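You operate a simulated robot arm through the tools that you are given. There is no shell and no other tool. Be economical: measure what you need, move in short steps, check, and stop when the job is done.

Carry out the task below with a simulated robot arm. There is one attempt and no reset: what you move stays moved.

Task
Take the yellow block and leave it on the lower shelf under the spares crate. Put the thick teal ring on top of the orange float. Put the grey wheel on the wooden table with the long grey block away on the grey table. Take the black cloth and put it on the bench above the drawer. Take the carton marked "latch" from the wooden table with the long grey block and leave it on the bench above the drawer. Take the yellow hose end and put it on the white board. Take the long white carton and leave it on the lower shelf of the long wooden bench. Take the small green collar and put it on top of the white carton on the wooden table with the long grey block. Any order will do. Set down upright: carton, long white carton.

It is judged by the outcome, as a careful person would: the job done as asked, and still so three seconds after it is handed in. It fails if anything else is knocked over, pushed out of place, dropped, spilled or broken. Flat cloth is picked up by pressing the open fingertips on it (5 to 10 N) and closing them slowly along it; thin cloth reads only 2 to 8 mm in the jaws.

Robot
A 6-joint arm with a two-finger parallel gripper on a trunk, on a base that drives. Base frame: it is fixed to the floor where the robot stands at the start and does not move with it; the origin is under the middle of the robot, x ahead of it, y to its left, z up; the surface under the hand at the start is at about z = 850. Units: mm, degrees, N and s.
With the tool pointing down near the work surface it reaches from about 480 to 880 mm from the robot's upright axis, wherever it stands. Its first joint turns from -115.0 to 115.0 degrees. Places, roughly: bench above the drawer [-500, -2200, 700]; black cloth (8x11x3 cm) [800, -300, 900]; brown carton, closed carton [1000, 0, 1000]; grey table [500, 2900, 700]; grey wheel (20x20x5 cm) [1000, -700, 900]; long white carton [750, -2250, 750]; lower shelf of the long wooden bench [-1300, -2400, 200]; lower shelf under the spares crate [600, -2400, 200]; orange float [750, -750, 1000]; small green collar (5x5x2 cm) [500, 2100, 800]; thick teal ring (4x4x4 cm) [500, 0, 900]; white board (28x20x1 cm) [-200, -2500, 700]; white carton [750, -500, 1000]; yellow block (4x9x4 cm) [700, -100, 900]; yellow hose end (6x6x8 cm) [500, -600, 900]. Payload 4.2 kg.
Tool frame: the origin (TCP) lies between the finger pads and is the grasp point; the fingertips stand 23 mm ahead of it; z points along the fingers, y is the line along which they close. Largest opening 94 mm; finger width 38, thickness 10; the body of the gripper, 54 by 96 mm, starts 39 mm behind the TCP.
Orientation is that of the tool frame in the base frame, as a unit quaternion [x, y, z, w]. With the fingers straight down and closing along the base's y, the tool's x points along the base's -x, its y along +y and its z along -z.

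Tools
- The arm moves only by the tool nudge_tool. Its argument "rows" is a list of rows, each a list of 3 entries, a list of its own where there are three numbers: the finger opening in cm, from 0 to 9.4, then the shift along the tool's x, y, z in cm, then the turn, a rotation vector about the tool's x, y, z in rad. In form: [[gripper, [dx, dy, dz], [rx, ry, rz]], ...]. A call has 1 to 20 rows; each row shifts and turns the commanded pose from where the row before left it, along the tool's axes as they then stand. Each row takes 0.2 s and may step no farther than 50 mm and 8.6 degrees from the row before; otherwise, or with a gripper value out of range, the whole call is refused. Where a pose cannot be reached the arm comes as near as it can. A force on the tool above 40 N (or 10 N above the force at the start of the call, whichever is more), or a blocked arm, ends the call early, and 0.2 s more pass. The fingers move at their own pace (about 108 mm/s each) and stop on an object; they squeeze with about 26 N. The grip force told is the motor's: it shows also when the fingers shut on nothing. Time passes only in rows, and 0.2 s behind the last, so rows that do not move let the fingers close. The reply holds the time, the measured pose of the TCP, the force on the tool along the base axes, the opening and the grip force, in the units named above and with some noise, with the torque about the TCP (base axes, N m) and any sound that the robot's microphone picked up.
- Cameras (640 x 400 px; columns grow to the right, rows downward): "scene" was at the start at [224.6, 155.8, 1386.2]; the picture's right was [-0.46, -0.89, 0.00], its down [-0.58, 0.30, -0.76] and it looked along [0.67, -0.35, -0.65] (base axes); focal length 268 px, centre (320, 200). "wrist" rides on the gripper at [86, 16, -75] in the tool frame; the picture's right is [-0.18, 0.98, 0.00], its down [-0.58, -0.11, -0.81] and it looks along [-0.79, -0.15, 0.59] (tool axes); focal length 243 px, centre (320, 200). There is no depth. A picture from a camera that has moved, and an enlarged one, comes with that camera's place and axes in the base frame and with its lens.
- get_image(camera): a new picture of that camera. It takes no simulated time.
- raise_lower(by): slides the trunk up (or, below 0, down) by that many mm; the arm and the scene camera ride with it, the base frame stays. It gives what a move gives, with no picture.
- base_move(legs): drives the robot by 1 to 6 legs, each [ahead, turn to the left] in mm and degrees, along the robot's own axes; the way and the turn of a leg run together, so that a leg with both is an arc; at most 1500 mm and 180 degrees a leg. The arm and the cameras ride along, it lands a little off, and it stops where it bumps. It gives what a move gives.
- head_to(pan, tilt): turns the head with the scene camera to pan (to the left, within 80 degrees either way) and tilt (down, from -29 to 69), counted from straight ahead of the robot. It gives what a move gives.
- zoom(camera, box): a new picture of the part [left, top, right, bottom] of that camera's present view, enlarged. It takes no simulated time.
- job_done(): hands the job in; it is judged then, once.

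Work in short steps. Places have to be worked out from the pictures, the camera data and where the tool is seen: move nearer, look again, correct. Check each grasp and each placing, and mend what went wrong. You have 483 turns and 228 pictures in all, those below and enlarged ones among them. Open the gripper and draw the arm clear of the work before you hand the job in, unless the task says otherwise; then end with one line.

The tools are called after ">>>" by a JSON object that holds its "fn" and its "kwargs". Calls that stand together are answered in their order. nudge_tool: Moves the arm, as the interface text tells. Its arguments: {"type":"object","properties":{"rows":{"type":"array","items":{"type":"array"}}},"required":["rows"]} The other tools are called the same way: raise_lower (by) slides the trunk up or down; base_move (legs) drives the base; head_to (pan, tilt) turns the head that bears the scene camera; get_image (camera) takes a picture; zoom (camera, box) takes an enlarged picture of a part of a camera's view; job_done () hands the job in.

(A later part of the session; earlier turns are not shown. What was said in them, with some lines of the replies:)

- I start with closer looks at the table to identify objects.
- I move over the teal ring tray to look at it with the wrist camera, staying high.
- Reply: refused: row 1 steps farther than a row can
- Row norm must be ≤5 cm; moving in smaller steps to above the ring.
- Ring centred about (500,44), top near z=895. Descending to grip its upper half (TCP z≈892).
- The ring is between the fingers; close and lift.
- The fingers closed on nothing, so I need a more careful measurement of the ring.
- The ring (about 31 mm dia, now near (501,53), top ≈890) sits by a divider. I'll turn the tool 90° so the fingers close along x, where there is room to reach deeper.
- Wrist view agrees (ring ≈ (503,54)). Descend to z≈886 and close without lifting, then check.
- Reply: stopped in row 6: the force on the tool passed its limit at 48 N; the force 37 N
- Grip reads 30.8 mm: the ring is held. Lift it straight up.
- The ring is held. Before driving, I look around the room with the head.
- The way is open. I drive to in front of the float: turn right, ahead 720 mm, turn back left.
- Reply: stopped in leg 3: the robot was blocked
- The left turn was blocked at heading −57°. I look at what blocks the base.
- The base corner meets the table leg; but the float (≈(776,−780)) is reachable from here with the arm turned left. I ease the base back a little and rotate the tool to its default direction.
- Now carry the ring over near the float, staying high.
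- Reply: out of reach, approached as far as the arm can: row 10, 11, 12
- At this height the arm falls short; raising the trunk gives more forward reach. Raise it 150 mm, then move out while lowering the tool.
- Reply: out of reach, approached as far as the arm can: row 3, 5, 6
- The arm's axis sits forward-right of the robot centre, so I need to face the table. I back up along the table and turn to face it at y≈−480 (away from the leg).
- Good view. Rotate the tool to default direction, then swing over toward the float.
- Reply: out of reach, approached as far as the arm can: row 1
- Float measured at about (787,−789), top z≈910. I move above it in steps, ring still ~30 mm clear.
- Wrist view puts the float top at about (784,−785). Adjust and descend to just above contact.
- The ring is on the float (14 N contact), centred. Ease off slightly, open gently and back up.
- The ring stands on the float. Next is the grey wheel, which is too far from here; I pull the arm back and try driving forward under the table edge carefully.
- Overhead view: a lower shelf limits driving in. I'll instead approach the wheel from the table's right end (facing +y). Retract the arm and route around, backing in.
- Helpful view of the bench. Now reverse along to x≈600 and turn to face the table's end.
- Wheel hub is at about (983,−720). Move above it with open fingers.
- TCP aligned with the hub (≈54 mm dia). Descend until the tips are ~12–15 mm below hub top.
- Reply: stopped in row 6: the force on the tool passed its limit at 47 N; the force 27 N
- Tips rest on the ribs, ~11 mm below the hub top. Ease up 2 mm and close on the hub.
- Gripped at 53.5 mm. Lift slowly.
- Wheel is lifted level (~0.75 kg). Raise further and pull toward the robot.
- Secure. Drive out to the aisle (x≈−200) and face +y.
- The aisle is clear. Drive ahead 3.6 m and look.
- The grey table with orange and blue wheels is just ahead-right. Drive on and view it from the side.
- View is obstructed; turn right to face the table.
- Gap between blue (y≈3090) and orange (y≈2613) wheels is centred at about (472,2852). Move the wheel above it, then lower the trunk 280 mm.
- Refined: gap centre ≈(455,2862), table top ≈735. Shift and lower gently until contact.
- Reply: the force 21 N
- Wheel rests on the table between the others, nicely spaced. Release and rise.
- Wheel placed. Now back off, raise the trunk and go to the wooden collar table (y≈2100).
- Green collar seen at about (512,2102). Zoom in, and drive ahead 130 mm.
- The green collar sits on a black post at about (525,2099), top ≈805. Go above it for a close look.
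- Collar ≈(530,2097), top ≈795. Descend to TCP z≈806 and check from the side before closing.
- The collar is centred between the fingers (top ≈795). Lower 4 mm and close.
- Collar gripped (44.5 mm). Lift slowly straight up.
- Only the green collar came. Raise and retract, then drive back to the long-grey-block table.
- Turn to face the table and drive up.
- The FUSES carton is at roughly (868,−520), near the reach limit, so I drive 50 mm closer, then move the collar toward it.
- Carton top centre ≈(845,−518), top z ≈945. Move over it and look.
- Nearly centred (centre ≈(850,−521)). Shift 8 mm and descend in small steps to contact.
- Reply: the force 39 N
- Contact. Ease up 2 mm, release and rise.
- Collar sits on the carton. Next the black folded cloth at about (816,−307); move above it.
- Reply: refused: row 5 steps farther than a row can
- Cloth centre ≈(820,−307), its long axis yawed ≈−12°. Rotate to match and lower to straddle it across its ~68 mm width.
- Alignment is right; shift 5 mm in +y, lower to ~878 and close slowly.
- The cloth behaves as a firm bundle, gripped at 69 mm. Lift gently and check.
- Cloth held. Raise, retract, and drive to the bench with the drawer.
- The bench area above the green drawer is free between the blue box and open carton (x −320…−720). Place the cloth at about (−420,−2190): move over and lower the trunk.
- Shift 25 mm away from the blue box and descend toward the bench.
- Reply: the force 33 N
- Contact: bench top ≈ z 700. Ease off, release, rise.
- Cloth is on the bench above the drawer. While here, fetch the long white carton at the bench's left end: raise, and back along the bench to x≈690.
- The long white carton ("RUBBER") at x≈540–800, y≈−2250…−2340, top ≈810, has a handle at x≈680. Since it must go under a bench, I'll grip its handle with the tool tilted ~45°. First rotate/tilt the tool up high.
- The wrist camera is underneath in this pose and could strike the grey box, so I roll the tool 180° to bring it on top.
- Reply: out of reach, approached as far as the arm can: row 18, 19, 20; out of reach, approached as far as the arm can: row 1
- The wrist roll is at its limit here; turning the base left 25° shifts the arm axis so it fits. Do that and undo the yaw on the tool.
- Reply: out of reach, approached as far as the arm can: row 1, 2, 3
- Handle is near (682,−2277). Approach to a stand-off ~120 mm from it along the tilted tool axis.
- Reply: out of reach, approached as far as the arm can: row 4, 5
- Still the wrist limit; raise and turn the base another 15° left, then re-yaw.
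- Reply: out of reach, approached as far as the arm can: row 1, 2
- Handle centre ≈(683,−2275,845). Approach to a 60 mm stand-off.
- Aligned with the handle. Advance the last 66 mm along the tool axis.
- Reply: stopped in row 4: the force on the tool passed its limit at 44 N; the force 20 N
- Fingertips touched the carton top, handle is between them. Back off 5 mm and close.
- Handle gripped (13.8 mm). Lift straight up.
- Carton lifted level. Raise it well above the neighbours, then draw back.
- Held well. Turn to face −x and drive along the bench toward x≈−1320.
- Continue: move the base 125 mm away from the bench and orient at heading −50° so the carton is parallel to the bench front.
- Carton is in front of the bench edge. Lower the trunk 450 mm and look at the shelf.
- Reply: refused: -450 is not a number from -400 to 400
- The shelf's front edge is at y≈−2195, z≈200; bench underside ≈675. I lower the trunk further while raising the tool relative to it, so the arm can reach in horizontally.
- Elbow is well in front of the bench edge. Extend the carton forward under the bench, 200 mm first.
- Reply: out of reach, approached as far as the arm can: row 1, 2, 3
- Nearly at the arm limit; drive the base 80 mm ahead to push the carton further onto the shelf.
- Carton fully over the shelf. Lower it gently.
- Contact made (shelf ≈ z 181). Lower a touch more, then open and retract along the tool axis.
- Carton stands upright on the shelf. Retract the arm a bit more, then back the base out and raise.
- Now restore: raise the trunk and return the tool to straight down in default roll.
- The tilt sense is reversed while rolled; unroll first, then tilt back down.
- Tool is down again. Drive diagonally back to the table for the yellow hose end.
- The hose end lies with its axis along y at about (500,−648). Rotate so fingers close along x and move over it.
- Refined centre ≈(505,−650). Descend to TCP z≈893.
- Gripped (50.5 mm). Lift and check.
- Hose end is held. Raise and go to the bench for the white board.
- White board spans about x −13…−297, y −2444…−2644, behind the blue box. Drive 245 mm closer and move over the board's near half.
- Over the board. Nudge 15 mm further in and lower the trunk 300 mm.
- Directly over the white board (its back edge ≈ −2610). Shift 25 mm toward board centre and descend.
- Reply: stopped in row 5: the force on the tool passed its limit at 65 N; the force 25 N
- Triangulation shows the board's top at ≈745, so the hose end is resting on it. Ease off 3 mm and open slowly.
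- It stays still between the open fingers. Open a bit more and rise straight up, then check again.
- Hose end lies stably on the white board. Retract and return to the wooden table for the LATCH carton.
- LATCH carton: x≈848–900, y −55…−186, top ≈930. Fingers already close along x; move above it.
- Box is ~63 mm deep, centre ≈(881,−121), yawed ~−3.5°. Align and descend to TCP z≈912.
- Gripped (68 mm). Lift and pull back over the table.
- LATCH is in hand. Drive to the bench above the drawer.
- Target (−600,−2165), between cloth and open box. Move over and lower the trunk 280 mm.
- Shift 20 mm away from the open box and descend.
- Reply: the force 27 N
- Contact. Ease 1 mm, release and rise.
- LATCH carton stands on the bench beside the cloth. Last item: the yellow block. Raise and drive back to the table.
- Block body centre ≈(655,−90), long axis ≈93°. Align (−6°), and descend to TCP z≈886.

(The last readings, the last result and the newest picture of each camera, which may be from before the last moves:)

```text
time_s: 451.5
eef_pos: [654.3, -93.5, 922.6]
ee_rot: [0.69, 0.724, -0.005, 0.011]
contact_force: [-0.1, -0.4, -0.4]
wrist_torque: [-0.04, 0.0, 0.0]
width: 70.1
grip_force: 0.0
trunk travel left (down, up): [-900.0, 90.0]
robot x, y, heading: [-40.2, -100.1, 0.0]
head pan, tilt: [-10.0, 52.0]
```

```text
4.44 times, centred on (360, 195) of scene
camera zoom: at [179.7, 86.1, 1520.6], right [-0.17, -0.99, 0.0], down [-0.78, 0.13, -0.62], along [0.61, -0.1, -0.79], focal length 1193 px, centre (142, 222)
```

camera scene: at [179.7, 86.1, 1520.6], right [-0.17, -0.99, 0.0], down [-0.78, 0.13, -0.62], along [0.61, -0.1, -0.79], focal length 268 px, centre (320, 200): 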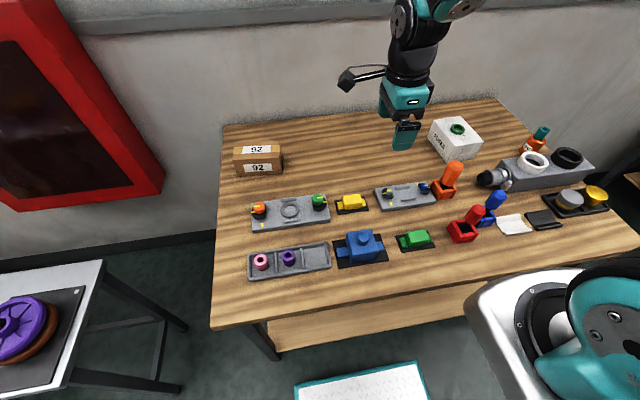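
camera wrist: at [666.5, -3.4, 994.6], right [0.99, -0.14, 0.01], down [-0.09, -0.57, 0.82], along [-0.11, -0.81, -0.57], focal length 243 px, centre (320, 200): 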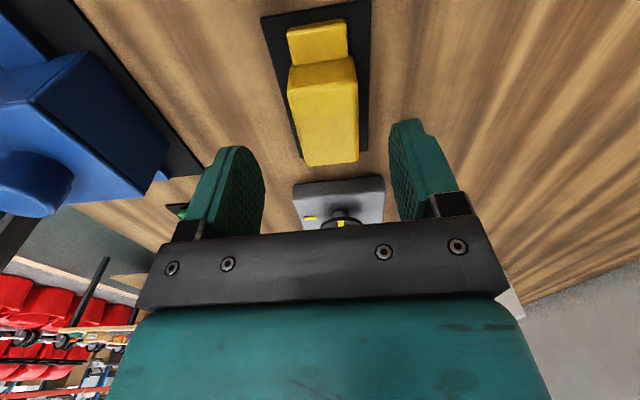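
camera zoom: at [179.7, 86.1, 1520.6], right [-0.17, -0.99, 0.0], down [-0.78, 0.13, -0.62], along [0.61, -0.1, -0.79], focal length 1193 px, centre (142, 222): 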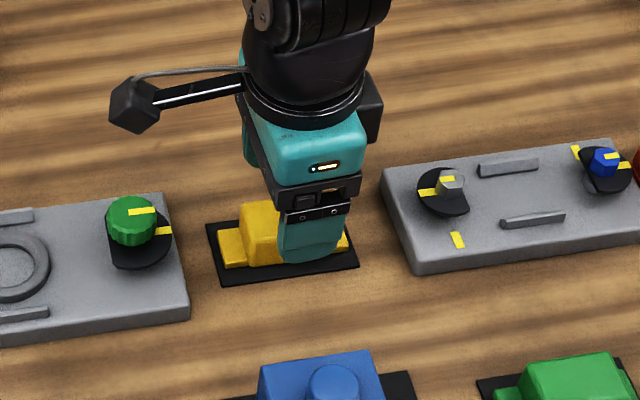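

>>> {"fn": "nudge_tool", "kwargs": {"rows": [[7, [0.9, 0.6, 1.5], [0, 0, 0]], [7, [0, 0, 1.5], [0, 0, 0]], [7, [0, 0, 0.7], [0, 0, 0]], [7, [0, 0, 0], [0, 0, 0]], [5.5, [0, 0, 0], [0, 0, 0]], [4, [0, 0, 0], [0, 0, 0]], [0, [0, 0, 0], [0, 0, 0]], [0, [0, 0, 0], [0, 0, 0]]]}}

>>> {"fn": "get_image", "kwargs": {"camera": "wrist"}}

```text
time_s: 453.3
eef_pos: [659.7, -82.8, 885.7]
ee_rot: [0.69, 0.723, -0.006, 0.011]
contact_force: [-3.4, -0.4, 1.2]
wrist_torque: [-0.15, 0.16, -0.16]
width: 35.7
grip_force: 26.5
trunk travel left (down, up): [-900.0, 90.0]
robot x, y, heading: [-43.5, -98.9, 0.4]
head pan, tilt: [-10.0, 52.0]
```

```text
67 pictures are left
camera wrist: at [672.4, 5.3, 957.7], right [0.99, -0.14, 0.01], down [-0.09, -0.57, 0.82], along [-0.11, -0.81, -0.57], focal length 243 px, centre (320, 200)
```

wrist: 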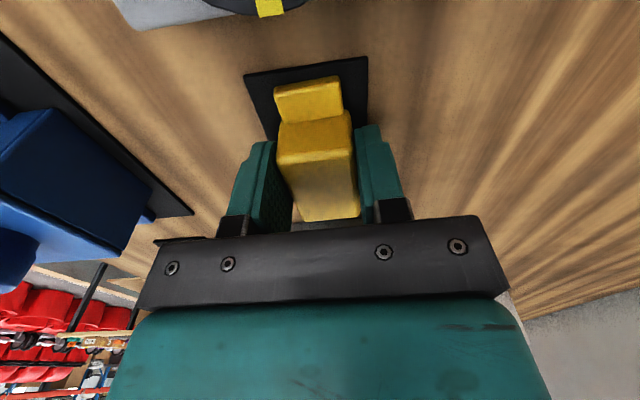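

Gripped at 35.7 mm. Lift and check the pad stays.

>>> {"fn": "nudge_tool", "kwargs": {"rows": [[0, [0, 0, -0.7], [0, 0, 0]], [0, [0, 0, -1.5], [0, 0, 0]], [0, [0, 0, -4], [0, 0, 0]], [0, [0, 0, -4], [0, 0, 0]], [0, [0, 0, -4], [0, 0, 0]], [0, [0, 0, 0], [0, 0, 0]]]}}

>>> {"fn": "zoom", "kwargs": {"camera": "scene", "box": [280, 110, 440, 240]}}

>>> {"fn": "get_image", "kwargs": {"camera": "wrist"}}

```text
time_s: 454.7
eef_pos: [660.2, -82.5, 1028.7]
ee_rot: [0.69, 0.723, -0.005, 0.01]
contact_force: [0.7, -0.3, -2.2]
wrist_torque: [0.05, -0.03, 0.01]
width: 35.5
grip_force: 25.7
trunk travel left (down, up): [-900.0, 90.0]
robot x, y, heading: [-41.1, -96.6, -0.0]
head pan, tilt: [-10.0, 52.0]
```

```text
3.08 times, centred on (360, 175) of scene
camera zoom: at [179.8, 86.1, 1520.6], right [-0.17, -0.99, 0.0], down [-0.78, 0.13, -0.62], along [0.61, -0.1, -0.79], focal length 826 px, centre (197, 277)
```

zoom: 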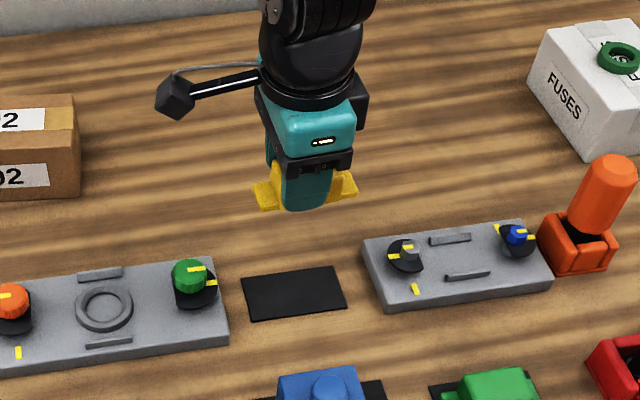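

```text
65 pictures are left
camera wrist: at [671.7, 8.0, 1100.1], right [0.99, -0.14, 0.01], down [-0.09, -0.57, 0.82], along [-0.11, -0.81, -0.57], focal length 243 px, centre (320, 200)
```

wrist: 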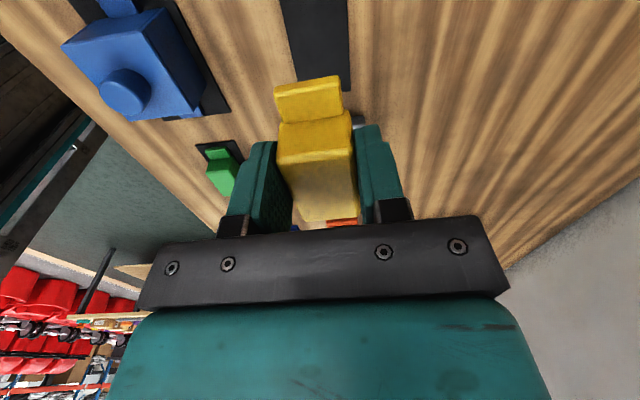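

Block in hand. Retract, raise, and drive to the crate end of the bench (backing in, as before).

>>> {"fn": "nudge_tool", "kwargs": {"rows": [[0, [0, -4, -2], [0, 0, 0]], [0, [0, -4, -2], [0, 0, 0]], [0, [0, -4, -2], [0, 0, 0]], [0, [0, -4, 0], [0, 0, 0]], [0, [0, 0, 0], [0, 0, 0]]]}}

>>> {"fn": "base_move", "kwargs": {"legs": [[-110, 0], [0, -90], [1250, 0], [0, -90], [-790, 0], [0, 90]]}}

>>> {"fn": "head_to", "kwargs": {"pan": -10, "tilt": 45}}

>>> {"fn": "get_image", "kwargs": {"camera": "scene"}}

```text
time_s: 455.9
eef_pos: [497.9, -86.4, 1085.3]
ee_rot: [0.69, 0.723, -0.005, 0.01]
contact_force: [-0.4, -0.6, -1.5]
wrist_torque: [0.02, 0.01, 0.01]
width: 35.9
grip_force: 25.7
trunk travel left (down, up): [-900.0, 90.0]
robot x, y, heading: [-42.5, -93.0, 0.1]
head pan, tilt: [-10.0, 52.0]
```

```text
time_s: 478.3
eef_pos: [662.8, -1879.4, 1085.7]
ee_rot: [1.0, 0.026, -0.011, 0.004]
contact_force: [-1.1, -0.2, -3.2]
wrist_torque: [0.01, -0.02, 0.01]
width: 36.1
grip_force: 25.9
trunk travel left (down, up): [-900.0, 90.0]
robot x, y, heading: [651.2, -1337.4, -89.6]
head pan, tilt: [-10.0, 52.0]
```

```text
time_s: 479.0
eef_pos: [662.3, -1880.2, 1084.7]
ee_rot: [1.0, 0.027, -0.011, 0.004]
contact_force: [0.2, -0.6, -2.2]
wrist_torque: [0.01, 0.0, 0.0]
width: 35.8
grip_force: 26.2
trunk travel left (down, up): [-900.0, 90.0]
robot x, y, heading: [648.0, -1341.1, -89.5]
head pan, tilt: [-10.0, 45.0]
```

```text
64 pictures are left
camera scene: at [829.7, -1568.6, 1530.1], right [-0.99, 0.17, 0.0], down [0.12, 0.7, -0.71], along [-0.12, -0.7, -0.71], focal length 268 px, centre (320, 200)
```

scene: 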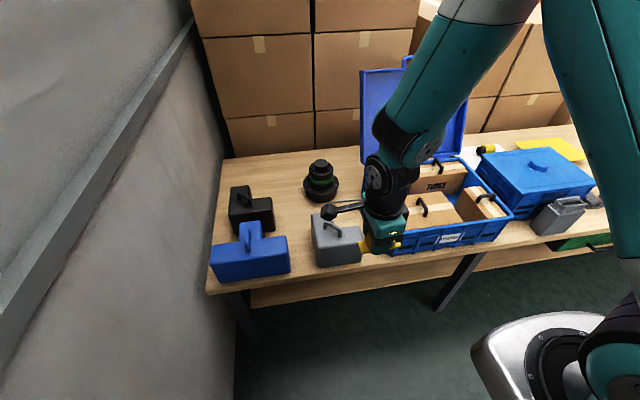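

Lower the trunk in front of the bench in stages.

>>> {"fn": "raise_lower", "kwargs": {"by": -400}}

>>> {"fn": "raise_lower", "kwargs": {"by": -370}}

>>> {"fn": "get_image", "kwargs": {"camera": "scene"}}

>>> {"fn": "get_image", "kwargs": {"camera": "wrist"}}

```text
time_s: 482.8
eef_pos: [661.5, -1880.1, 686.1]
ee_rot: [1.0, 0.026, -0.011, 0.004]
contact_force: [-0.3, -0.7, -2.5]
wrist_torque: [0.03, -0.02, -0.02]
width: 35.7
grip_force: 26.4
trunk travel left (down, up): [-500.0, 490.0]
robot x, y, heading: [650.5, -1336.2, -89.6]
head pan, tilt: [-10.0, 45.0]
```

```text
time_s: 486.4
eef_pos: [662.1, -1879.4, 315.1]
ee_rot: [1.0, 0.027, -0.011, 0.004]
contact_force: [0.5, -0.6, -1.9]
wrist_torque: [-0.01, -0.05, 0.01]
width: 35.7
grip_force: 25.7
trunk travel left (down, up): [-130.0, 860.0]
robot x, y, heading: [650.8, -1338.1, -89.6]
head pan, tilt: [-10.0, 45.0]
```

```text
63 pictures are left
camera scene: at [829.7, -1568.5, 760.2], right [-0.99, 0.17, 0.0], down [0.12, 0.7, -0.71], along [-0.12, -0.7, -0.71], focal length 268 px, centre (320, 200)
```

scene: 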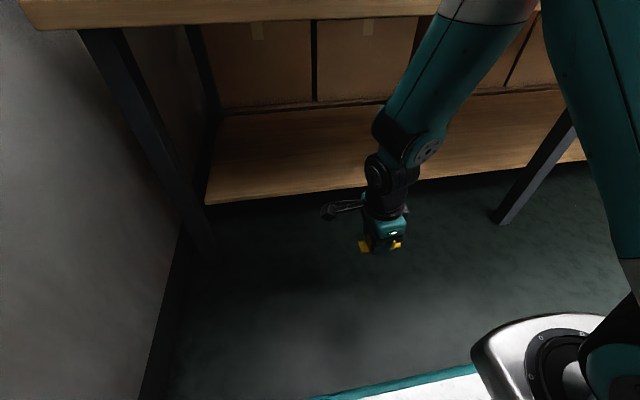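

```text
62 pictures are left
camera wrist: at [750.9, -1890.6, 387.6], right [-0.13, -0.99, 0.01], down [-0.57, 0.08, 0.82], along [-0.81, 0.1, -0.57], focal length 243 px, centre (320, 200)
```

wrist: 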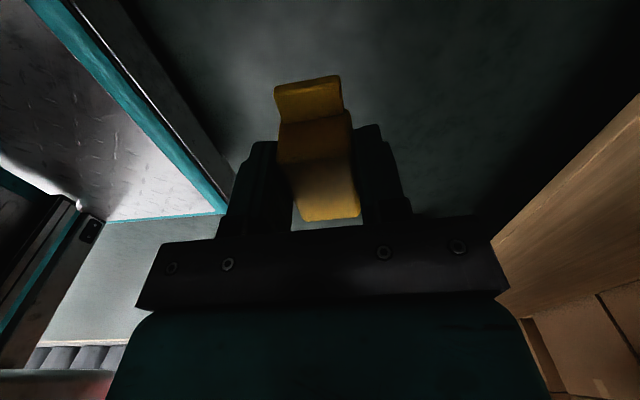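

Shelf front is at y≈−2190 here too. Lower further, raise the tool relative to it, drive 140 mm forward.

>>> {"fn": "nudge_tool", "kwargs": {"rows": [[0, [0, 0, -4], [0, 0, 0]], [0, [0, 0, -4], [0, 0, 0]]]}}

>>> {"fn": "raise_lower", "kwargs": {"by": -125}}

>>> {"fn": "base_move", "kwargs": {"legs": [[140, 0]]}}

>>> {"fn": "head_to", "kwargs": {"pan": -5, "tilt": 10}}

>>> {"fn": "get_image", "kwargs": {"camera": "scene"}}

```text
time_s: 487.0
eef_pos: [664.3, -1879.7, 395.5]
ee_rot: [1.0, 0.026, -0.012, 0.003]
contact_force: [0.3, 0.1, -2.4]
wrist_torque: [0.01, 0.01, 0.04]
width: 35.7
grip_force: 25.9
trunk travel left (down, up): [-130.0, 860.0]
robot x, y, heading: [644.6, -1338.0, -89.6]
head pan, tilt: [-10.0, 45.0]
```

```text
time_s: 488.5
eef_pos: [662.6, -1879.0, 271.2]
ee_rot: [1.0, 0.027, -0.012, 0.004]
contact_force: [0.3, 0.1, -1.8]
wrist_torque: [-0.01, -0.01, -0.04]
width: 35.7
grip_force: 26.4
trunk travel left (down, up): [-5.0, 985.0]
robot x, y, heading: [648.6, -1338.9, -89.7]
head pan, tilt: [-10.0, 45.0]
```

```text
time_s: 489.9
eef_pos: [663.8, -2019.3, 271.0]
ee_rot: [1.0, 0.026, -0.011, 0.003]
contact_force: [-1.5, 0.2, -1.5]
wrist_torque: [0.0, -0.07, -0.01]
width: 35.9
grip_force: 26.6
trunk travel left (down, up): [-5.0, 985.0]
robot x, y, heading: [653.3, -1477.3, -89.4]
head pan, tilt: [-10.0, 45.0]
```

```text
time_s: 490.9
eef_pos: [663.4, -2021.0, 268.9]
ee_rot: [1.0, 0.026, -0.011, 0.004]
contact_force: [0.3, 0.2, -1.7]
wrist_torque: [0.03, -0.02, 0.0]
width: 36.1
grip_force: 25.9
trunk travel left (down, up): [-5.0, 985.0]
robot x, y, heading: [652.8, -1478.5, -89.6]
head pan, tilt: [-5.0, 10.0]
```

```text
61 pictures are left
camera scene: at [836.5, -1721.7, 690.0], right [-1.0, 0.08, 0.0], down [0.01, 0.17, -0.98], along [-0.08, -0.98, -0.17], focal length 268 px, centre (320, 200)
```

scene: 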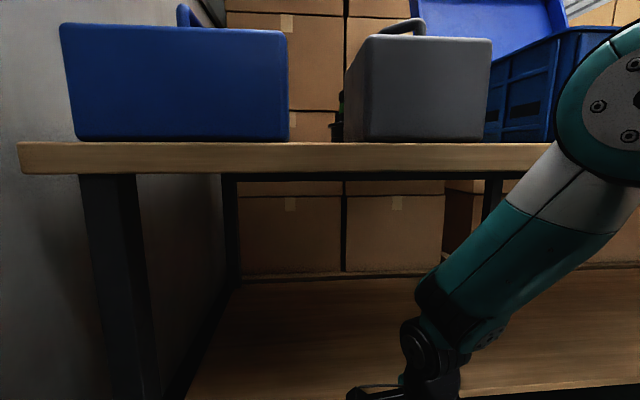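

Extend forward under the bench in two stages.

>>> {"fn": "nudge_tool", "kwargs": {"rows": [[0, [-0.5, 4.5, 0], [0, 0, 0]], [0, [-0.5, 4.5, 0], [0, 0, 0]], [0, [-0.5, 4.5, 0], [0, 0, 0]], [0, [0, 0, 0], [0, 0, 0]]]}}

>>> {"fn": "get_image", "kwargs": {"camera": "scene"}}

```text
time_s: 491.9
eef_pos: [655.6, -2155.1, 270.7]
ee_rot: [1.0, 0.026, -0.011, 0.003]
contact_force: [0.2, -0.2, -2.5]
wrist_torque: [0.01, 0.0, 0.02]
width: 35.6
grip_force: 26.0
trunk travel left (down, up): [-5.0, 985.0]
robot x, y, heading: [649.8, -1477.7, -89.7]
head pan, tilt: [-5.0, 10.0]
```

```text
60 pictures are left
camera scene: at [836.5, -1721.6, 690.1], right [-1.0, 0.08, 0.0], down [0.01, 0.17, -0.98], along [-0.08, -0.98, -0.17], focal length 268 px, centre (320, 200)
```

scene: 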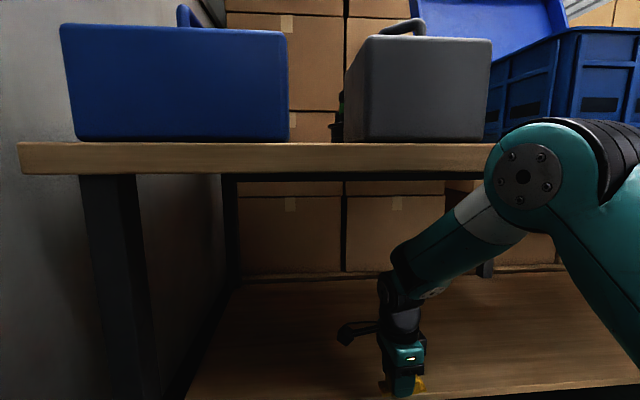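

The elbow is close to the bench edge height; back the base 60 mm so the arm works more stretched, then extend further.

>>> {"fn": "base_move", "kwargs": {"legs": [[-60, 0]]}}

>>> {"fn": "nudge_tool", "kwargs": {"rows": [[0, [-0.4, 4, 0], [0, 0, 0]], [0, [-0.4, 4, 0], [0, 0, 0]], [0, [-0.4, 4, 0], [0, 0, 0]], [0, [0, 0, 0], [0, 0, 0]]]}}

>>> {"fn": "get_image", "kwargs": {"camera": "scene"}}

```text
time_s: 492.9
eef_pos: [654.5, -2095.3, 271.8]
ee_rot: [1.0, 0.025, -0.011, 0.004]
contact_force: [0.1, 0.1, -1.6]
wrist_torque: [0.0, -0.04, -0.05]
width: 36.0
grip_force: 25.9
trunk travel left (down, up): [-5.0, 985.0]
robot x, y, heading: [652.6, -1417.1, -89.7]
head pan, tilt: [-5.0, 10.0]
```

```text
time_s: 493.9
eef_pos: [649.4, -2213.8, 273.6]
ee_rot: [1.0, 0.026, -0.011, 0.004]
contact_force: [-1.0, -0.4, -1.6]
wrist_torque: [0.0, -0.01, 0.02]
width: 36.1
grip_force: 26.2
trunk travel left (down, up): [-5.0, 985.0]
robot x, y, heading: [646.7, -1420.1, -89.6]
head pan, tilt: [-5.0, 10.0]
```

```text
59 pictures are left
camera scene: at [836.1, -1660.4, 690.1], right [-1.0, 0.08, 0.0], down [0.01, 0.17, -0.98], along [-0.08, -0.98, -0.17], focal length 268 px, centre (320, 200)
```

scene: 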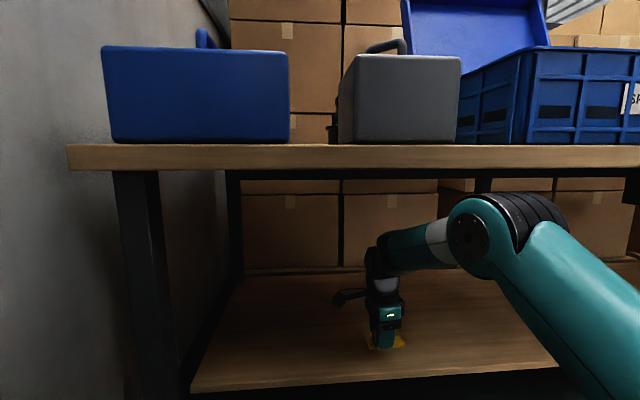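

Elbow is now below the bench top, clear. Extend another 60 mm.

>>> {"fn": "nudge_tool", "kwargs": {"rows": [[0, [-0.3, 3, 0], [0, 0, 0]], [0, [-0.3, 3, 0], [0, 0, 0]], [0, [0, 0, 0], [0, 0, 0]]]}}

>>> {"fn": "get_image", "kwargs": {"camera": "wrist"}}

>>> {"fn": "zoom", "kwargs": {"camera": "scene", "box": [280, 180, 560, 400]}}

```text
time_s: 494.6
eef_pos: [645.3, -2274.5, 274.0]
ee_rot: [1.0, 0.025, -0.012, 0.003]
contact_force: [0.2, 0.1, -2.3]
wrist_torque: [0.01, 0.0, 0.02]
width: 36.0
grip_force: 26.3
trunk travel left (down, up): [-5.0, 985.0]
robot x, y, heading: [648.2, -1419.0, -89.6]
head pan, tilt: [-5.0, 10.0]
```

```text
58 pictures are left
camera wrist: at [735.3, -2285.1, 345.8], right [-0.13, -0.99, 0.01], down [-0.57, 0.08, 0.82], along [-0.81, 0.1, -0.57], focal length 243 px, centre (320, 200)
```

wrist: 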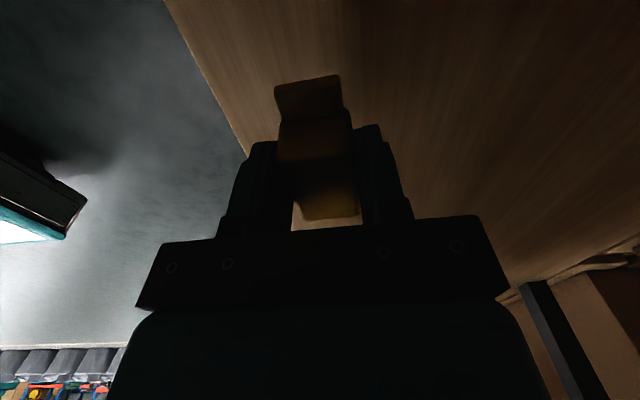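

```text
1.82 times, centred on (420, 290) of scene
camera zoom: at [836.1, -1660.4, 690.1], right [-1.0, 0.08, 0.0], down [0.01, 0.17, -0.98], along [-0.08, -0.98, -0.17], focal length 488 px, centre (138, 36)
```

zoom: 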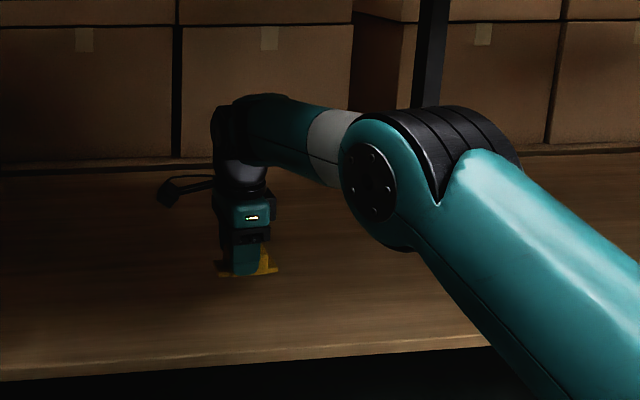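

Block is ~60 mm inside the shelf edge. Lower to the shelf.

>>> {"fn": "nudge_tool", "kwargs": {"rows": [[0, [0, 0, 2.5], [0, 0, 0]], [0, [0, 0, 1.8], [0, 0, 0]], [0, [0, 0, 0.6], [0, 0, 0]], [0, [0, 0, 0], [0, 0, 0]]]}}

```text
time_s: 495.6
eef_pos: [644.4, -2276.5, 223.9]
ee_rot: [1.0, 0.026, -0.012, 0.004]
contact_force: [-0.1, -0.6, -1.4]
wrist_torque: [-0.01, -0.04, 0.01]
width: 35.8
grip_force: 25.8
trunk travel left (down, up): [-5.0, 985.0]
robot x, y, heading: [650.6, -1415.8, -89.6]
head pan, tilt: [-5.0, 10.0]
```

>>> {"fn": "nudge_tool", "kwargs": {"rows": [[0, [0, 0, 0.4], [0, 0, 0]], [0, [0, 0, 0.4], [0, 0, 0]], [0, [0, 0, 0.3], [0, 0, 0]], [0, [0, 0, 0], [0, 0, 0]]]}}

```text
time_s: 496.6
eef_pos: [644.7, -2275.1, 213.8]
ee_rot: [1.0, 0.025, -0.011, 0.004]
contact_force: [0.1, 0.1, -2.1]
wrist_torque: [0.0, -0.01, 0.02]
width: 35.9
grip_force: 26.4
trunk travel left (down, up): [-5.0, 985.0]
robot x, y, heading: [655.0, -1417.3, -89.6]
head pan, tilt: [-5.0, 10.0]
```

>>> {"fn": "nudge_tool", "kwargs": {"rows": [[0, [0, 0, 0.4], [0, 0, 0]], [0, [0, 0, 0.3], [0, 0, 0]], [0, [0, 0, 0.3], [0, 0, 0]], [0, [0, 0, 0], [0, 0, 0]]]}}

>>> {"fn": "zoom", "kwargs": {"camera": "scene", "box": [320, 240, 460, 380]}}

```text
time_s: 497.6
eef_pos: [644.7, -2276.3, 205.0]
ee_rot: [1.0, 0.025, -0.011, 0.006]
contact_force: [2.7, -8.0, 18.7]
wrist_torque: [0.13, -0.02, 0.04]
width: 35.9
grip_force: 25.8
trunk travel left (down, up): [-5.0, 985.0]
robot x, y, heading: [655.6, -1415.5, -89.8]
head pan, tilt: [-5.0, 10.0]
```

```text
2.86 times, centred on (390, 310) of scene
camera zoom: at [836.1, -1660.1, 690.4], right [-1.0, 0.08, 0.0], down [0.01, 0.17, -0.98], along [-0.08, -0.98, -0.17], focal length 767 px, centre (120, -114)
```

zoom: 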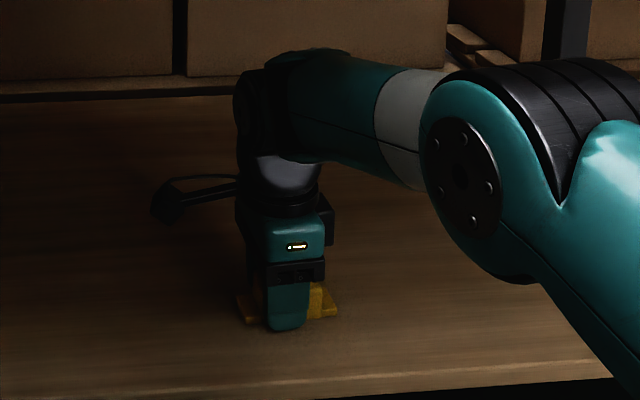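

Contact at 18.7 N. Release and rise 60 mm.

>>> {"fn": "nudge_tool", "kwargs": {"rows": [[0, [0, 0, -0.1], [0, 0, 0]], [4.5, [0, 0, 0], [0, 0, 0]], [6, [0, 0, 0], [0, 0, 0]], [6, [0, 0, 0], [0, 0, 0]], [6, [0, 0, -2], [0, 0, 0]], [6, [0, 0, -4], [0, 0, 0]], [6, [0, 0, 0], [0, 0, 0]]]}}

>>> {"fn": "get_image", "kwargs": {"camera": "wrist"}}

>>> {"fn": "zoom", "kwargs": {"camera": "scene", "box": [320, 240, 460, 380]}}

```text
time_s: 499.2
eef_pos: [646.5, -2274.3, 264.6]
ee_rot: [1.0, 0.026, -0.011, 0.003]
contact_force: [-0.2, 0.5, 0.3]
wrist_torque: [-0.03, -0.02, -0.01]
width: 59.9
grip_force: 0.1
trunk travel left (down, up): [-5.0, 985.0]
robot x, y, heading: [650.0, -1417.4, -89.9]
head pan, tilt: [-5.0, 10.0]
```

```text
55 pictures are left
camera wrist: at [735.0, -2285.4, 336.6], right [-0.13, -0.99, 0.01], down [-0.57, 0.08, 0.82], along [-0.81, 0.1, -0.57], focal length 243 px, centre (320, 200)
```

wrist: 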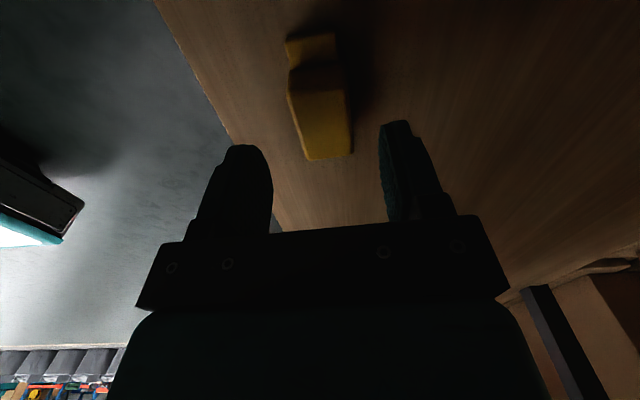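

```text
2.86 times, centred on (390, 310) of scene
camera zoom: at [836.1, -1660.4, 690.1], right [-1.0, 0.08, 0.0], down [0.01, 0.17, -0.98], along [-0.08, -0.98, -0.17], focal length 767 px, centre (120, -114)
```

zoom: 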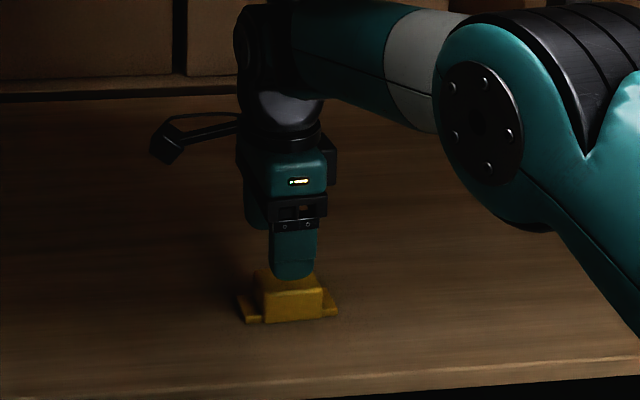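

The yellow block sits on the lower shelf. Back out 90 mm, retract the arm, then raise the trunk.

>>> {"fn": "base_move", "kwargs": {"legs": [[-90, 0]]}}

>>> {"fn": "nudge_tool", "kwargs": {"rows": [[6, [0, -4.5, 0], [0, 0, 0]], [6, [0, -4.5, 0], [0, 0, 0]], [6, [0, -4.5, 0], [0, 0, 0]], [6, [0, -4.5, 0], [0, 0, 0]], [6, [0, -4.5, 0], [0, 0, 0]], [6, [0, -4.5, 0], [0, 0, 0]], [6, [0, 0, 0], [0, 0, 0]]]}}

>>> {"fn": "head_to", "kwargs": {"pan": -10, "tilt": 25}}

>>> {"fn": "get_image", "kwargs": {"camera": "scene"}}

```text
time_s: 500.4
eef_pos: [644.0, -2185.0, 263.6]
ee_rot: [1.0, 0.025, -0.011, 0.004]
contact_force: [0.4, 0.8, -0.4]
wrist_torque: [-0.02, 0.01, 0.0]
width: 59.8
grip_force: 0.1
trunk travel left (down, up): [-5.0, 985.0]
robot x, y, heading: [646.5, -1328.3, -89.8]
head pan, tilt: [-5.0, 10.0]
```

```text
time_s: 501.9
eef_pos: [631.2, -1914.4, 262.7]
ee_rot: [1.0, 0.026, -0.011, 0.003]
contact_force: [-0.6, 0.1, -1.5]
wrist_torque: [0.01, 0.03, 0.02]
width: 60.1
grip_force: 0.1
trunk travel left (down, up): [-5.0, 985.0]
robot x, y, heading: [650.1, -1325.1, -89.5]
head pan, tilt: [-5.0, 10.0]
```

```text
time_s: 502.7
eef_pos: [630.8, -1914.1, 263.0]
ee_rot: [1.0, 0.024, -0.012, 0.004]
contact_force: [-0.6, -0.1, -0.2]
wrist_torque: [0.01, -0.02, -0.03]
width: 60.3
grip_force: 0.0
trunk travel left (down, up): [-5.0, 985.0]
robot x, y, heading: [652.6, -1323.1, -89.8]
head pan, tilt: [-10.0, 25.0]
```

```text
53 pictures are left
camera scene: at [827.4, -1568.1, 665.8], right [-0.99, 0.17, 0.0], down [0.07, 0.42, -0.91], along [-0.15, -0.89, -0.42], focal length 268 px, centre (320, 200)
```

scene: 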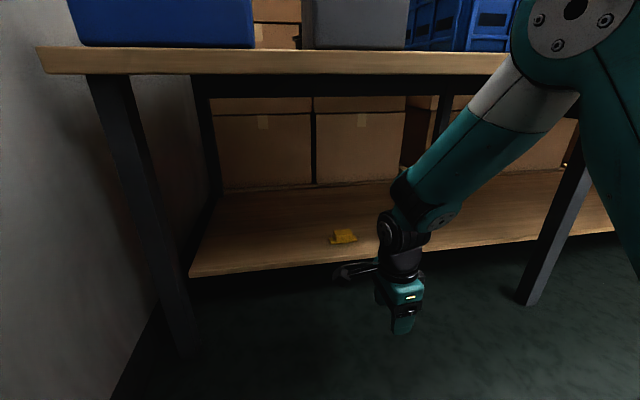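

Block is on the shelf. Raise the trunk clear and make a final check of the bench and the table.

>>> {"fn": "raise_lower", "kwargs": {"by": 400}}

>>> {"fn": "raise_lower", "kwargs": {"by": 400}}

>>> {"fn": "base_move", "kwargs": {"legs": [[0, -90], [700, 0]]}}

>>> {"fn": "head_to", "kwargs": {"pan": 70, "tilt": 35}}

>>> {"fn": "get_image", "kwargs": {"camera": "scene"}}

```text
time_s: 506.6
eef_pos: [631.8, -1915.4, 662.2]
ee_rot: [1.0, 0.025, -0.012, 0.004]
contact_force: [0.5, -0.6, -0.7]
wrist_torque: [0.03, -0.03, -0.01]
width: 59.9
grip_force: 0.0
trunk travel left (down, up): [-405.0, 585.0]
robot x, y, heading: [645.7, -1326.7, -89.7]
head pan, tilt: [-10.0, 25.0]
```

```text
time_s: 510.4
eef_pos: [631.9, -1915.5, 1062.6]
ee_rot: [1.0, 0.025, -0.011, 0.004]
contact_force: [0.0, -0.5, -0.3]
wrist_torque: [-0.01, -0.02, 0.01]
width: 59.7
grip_force: 0.0
trunk travel left (down, up): [-805.0, 185.0]
robot x, y, heading: [652.6, -1325.3, -89.6]
head pan, tilt: [-10.0, 25.0]
```

```text
time_s: 518.0
eef_pos: [-636.0, -1328.0, 1062.7]
ee_rot: [0.729, -0.684, -0.011, -0.006]
contact_force: [0.7, 0.0, 0.1]
wrist_torque: [0.02, 0.02, -0.04]
width: 60.1
grip_force: 0.1
trunk travel left (down, up): [-805.0, 185.0]
robot x, y, heading: [-45.1, -1340.8, -178.5]
head pan, tilt: [-10.0, 25.0]
```

```text
time_s: 519.5
eef_pos: [-635.8, -1328.1, 1062.0]
ee_rot: [0.73, -0.684, -0.01, -0.006]
contact_force: [0.4, -0.5, 0.2]
wrist_torque: [0.0, 0.0, 0.0]
width: 60.1
grip_force: 0.1
trunk travel left (down, up): [-805.0, 185.0]
robot x, y, heading: [-46.0, -1339.5, -178.8]
head pan, tilt: [70.0, 35.0]
```

```text
52 pictures are left
camera scene: at [-225.5, -1619.7, 1450.0], right [-0.95, 0.32, 0.0], down [0.19, 0.54, -0.82], along [-0.27, -0.78, -0.57], focal length 268 px, centre (320, 200)
```

scene: 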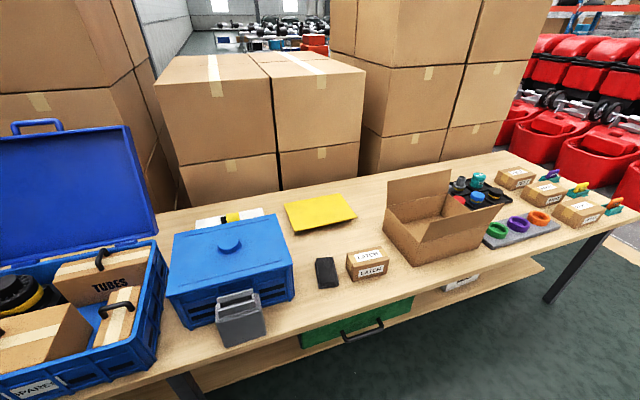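

Bench is in order. One last look at the table from here.

>>> {"fn": "base_move", "kwargs": {"legs": [[0, -90]]}}

>>> {"fn": "head_to", "kwargs": {"pan": -45, "tilt": 25}}

>>> {"fn": "get_image", "kwargs": {"camera": "scene"}}

```text
time_s: 523.8
eef_pos: [-38.0, -747.2, 1062.0]
ee_rot: [-0.035, 0.999, 0.003, 0.011]
contact_force: [-0.2, 0.1, 0.2]
wrist_torque: [0.02, -0.02, 0.0]
width: 60.1
grip_force: 0.1
trunk travel left (down, up): [-805.0, 185.0]
robot x, y, heading: [-44.8, -1338.9, 91.3]
head pan, tilt: [70.0, 35.0]
```

```text
time_s: 525.7
eef_pos: [-37.0, -748.1, 1063.7]
ee_rot: [-0.034, 0.999, 0.004, 0.011]
contact_force: [-0.6, -0.8, 0.4]
wrist_torque: [-0.03, 0.0, 0.03]
width: 59.9
grip_force: 0.0
trunk travel left (down, up): [-805.0, 185.0]
robot x, y, heading: [-47.0, -1339.7, 91.3]
head pan, tilt: [-45.0, 25.0]
```

```text
51 pictures are left
camera scene: at [-183.6, -1124.1, 1465.7], right [0.72, -0.69, 0.0], down [-0.29, -0.31, -0.91], along [0.63, 0.66, -0.42], focal length 268 px, centre (320, 200)
```

scene: 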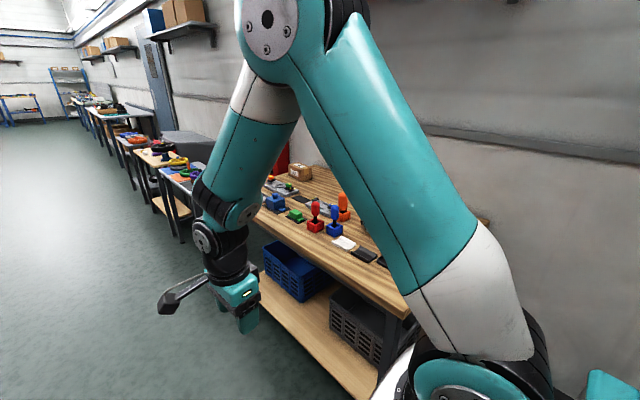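

In the last clear views everything was where I put it, the gripper is open, and the arm is clear of the work. I hand the job in.

>>> {"fn": "job_done", "kwargs": {}}

```text
The job is handed in.
```

All eight items were put where the task asked, the latch carton and the long white carton both upright, and the job is handed in; in the final look the arm hid the ring and the collar, so those two were last confirmed in earlier pictures.
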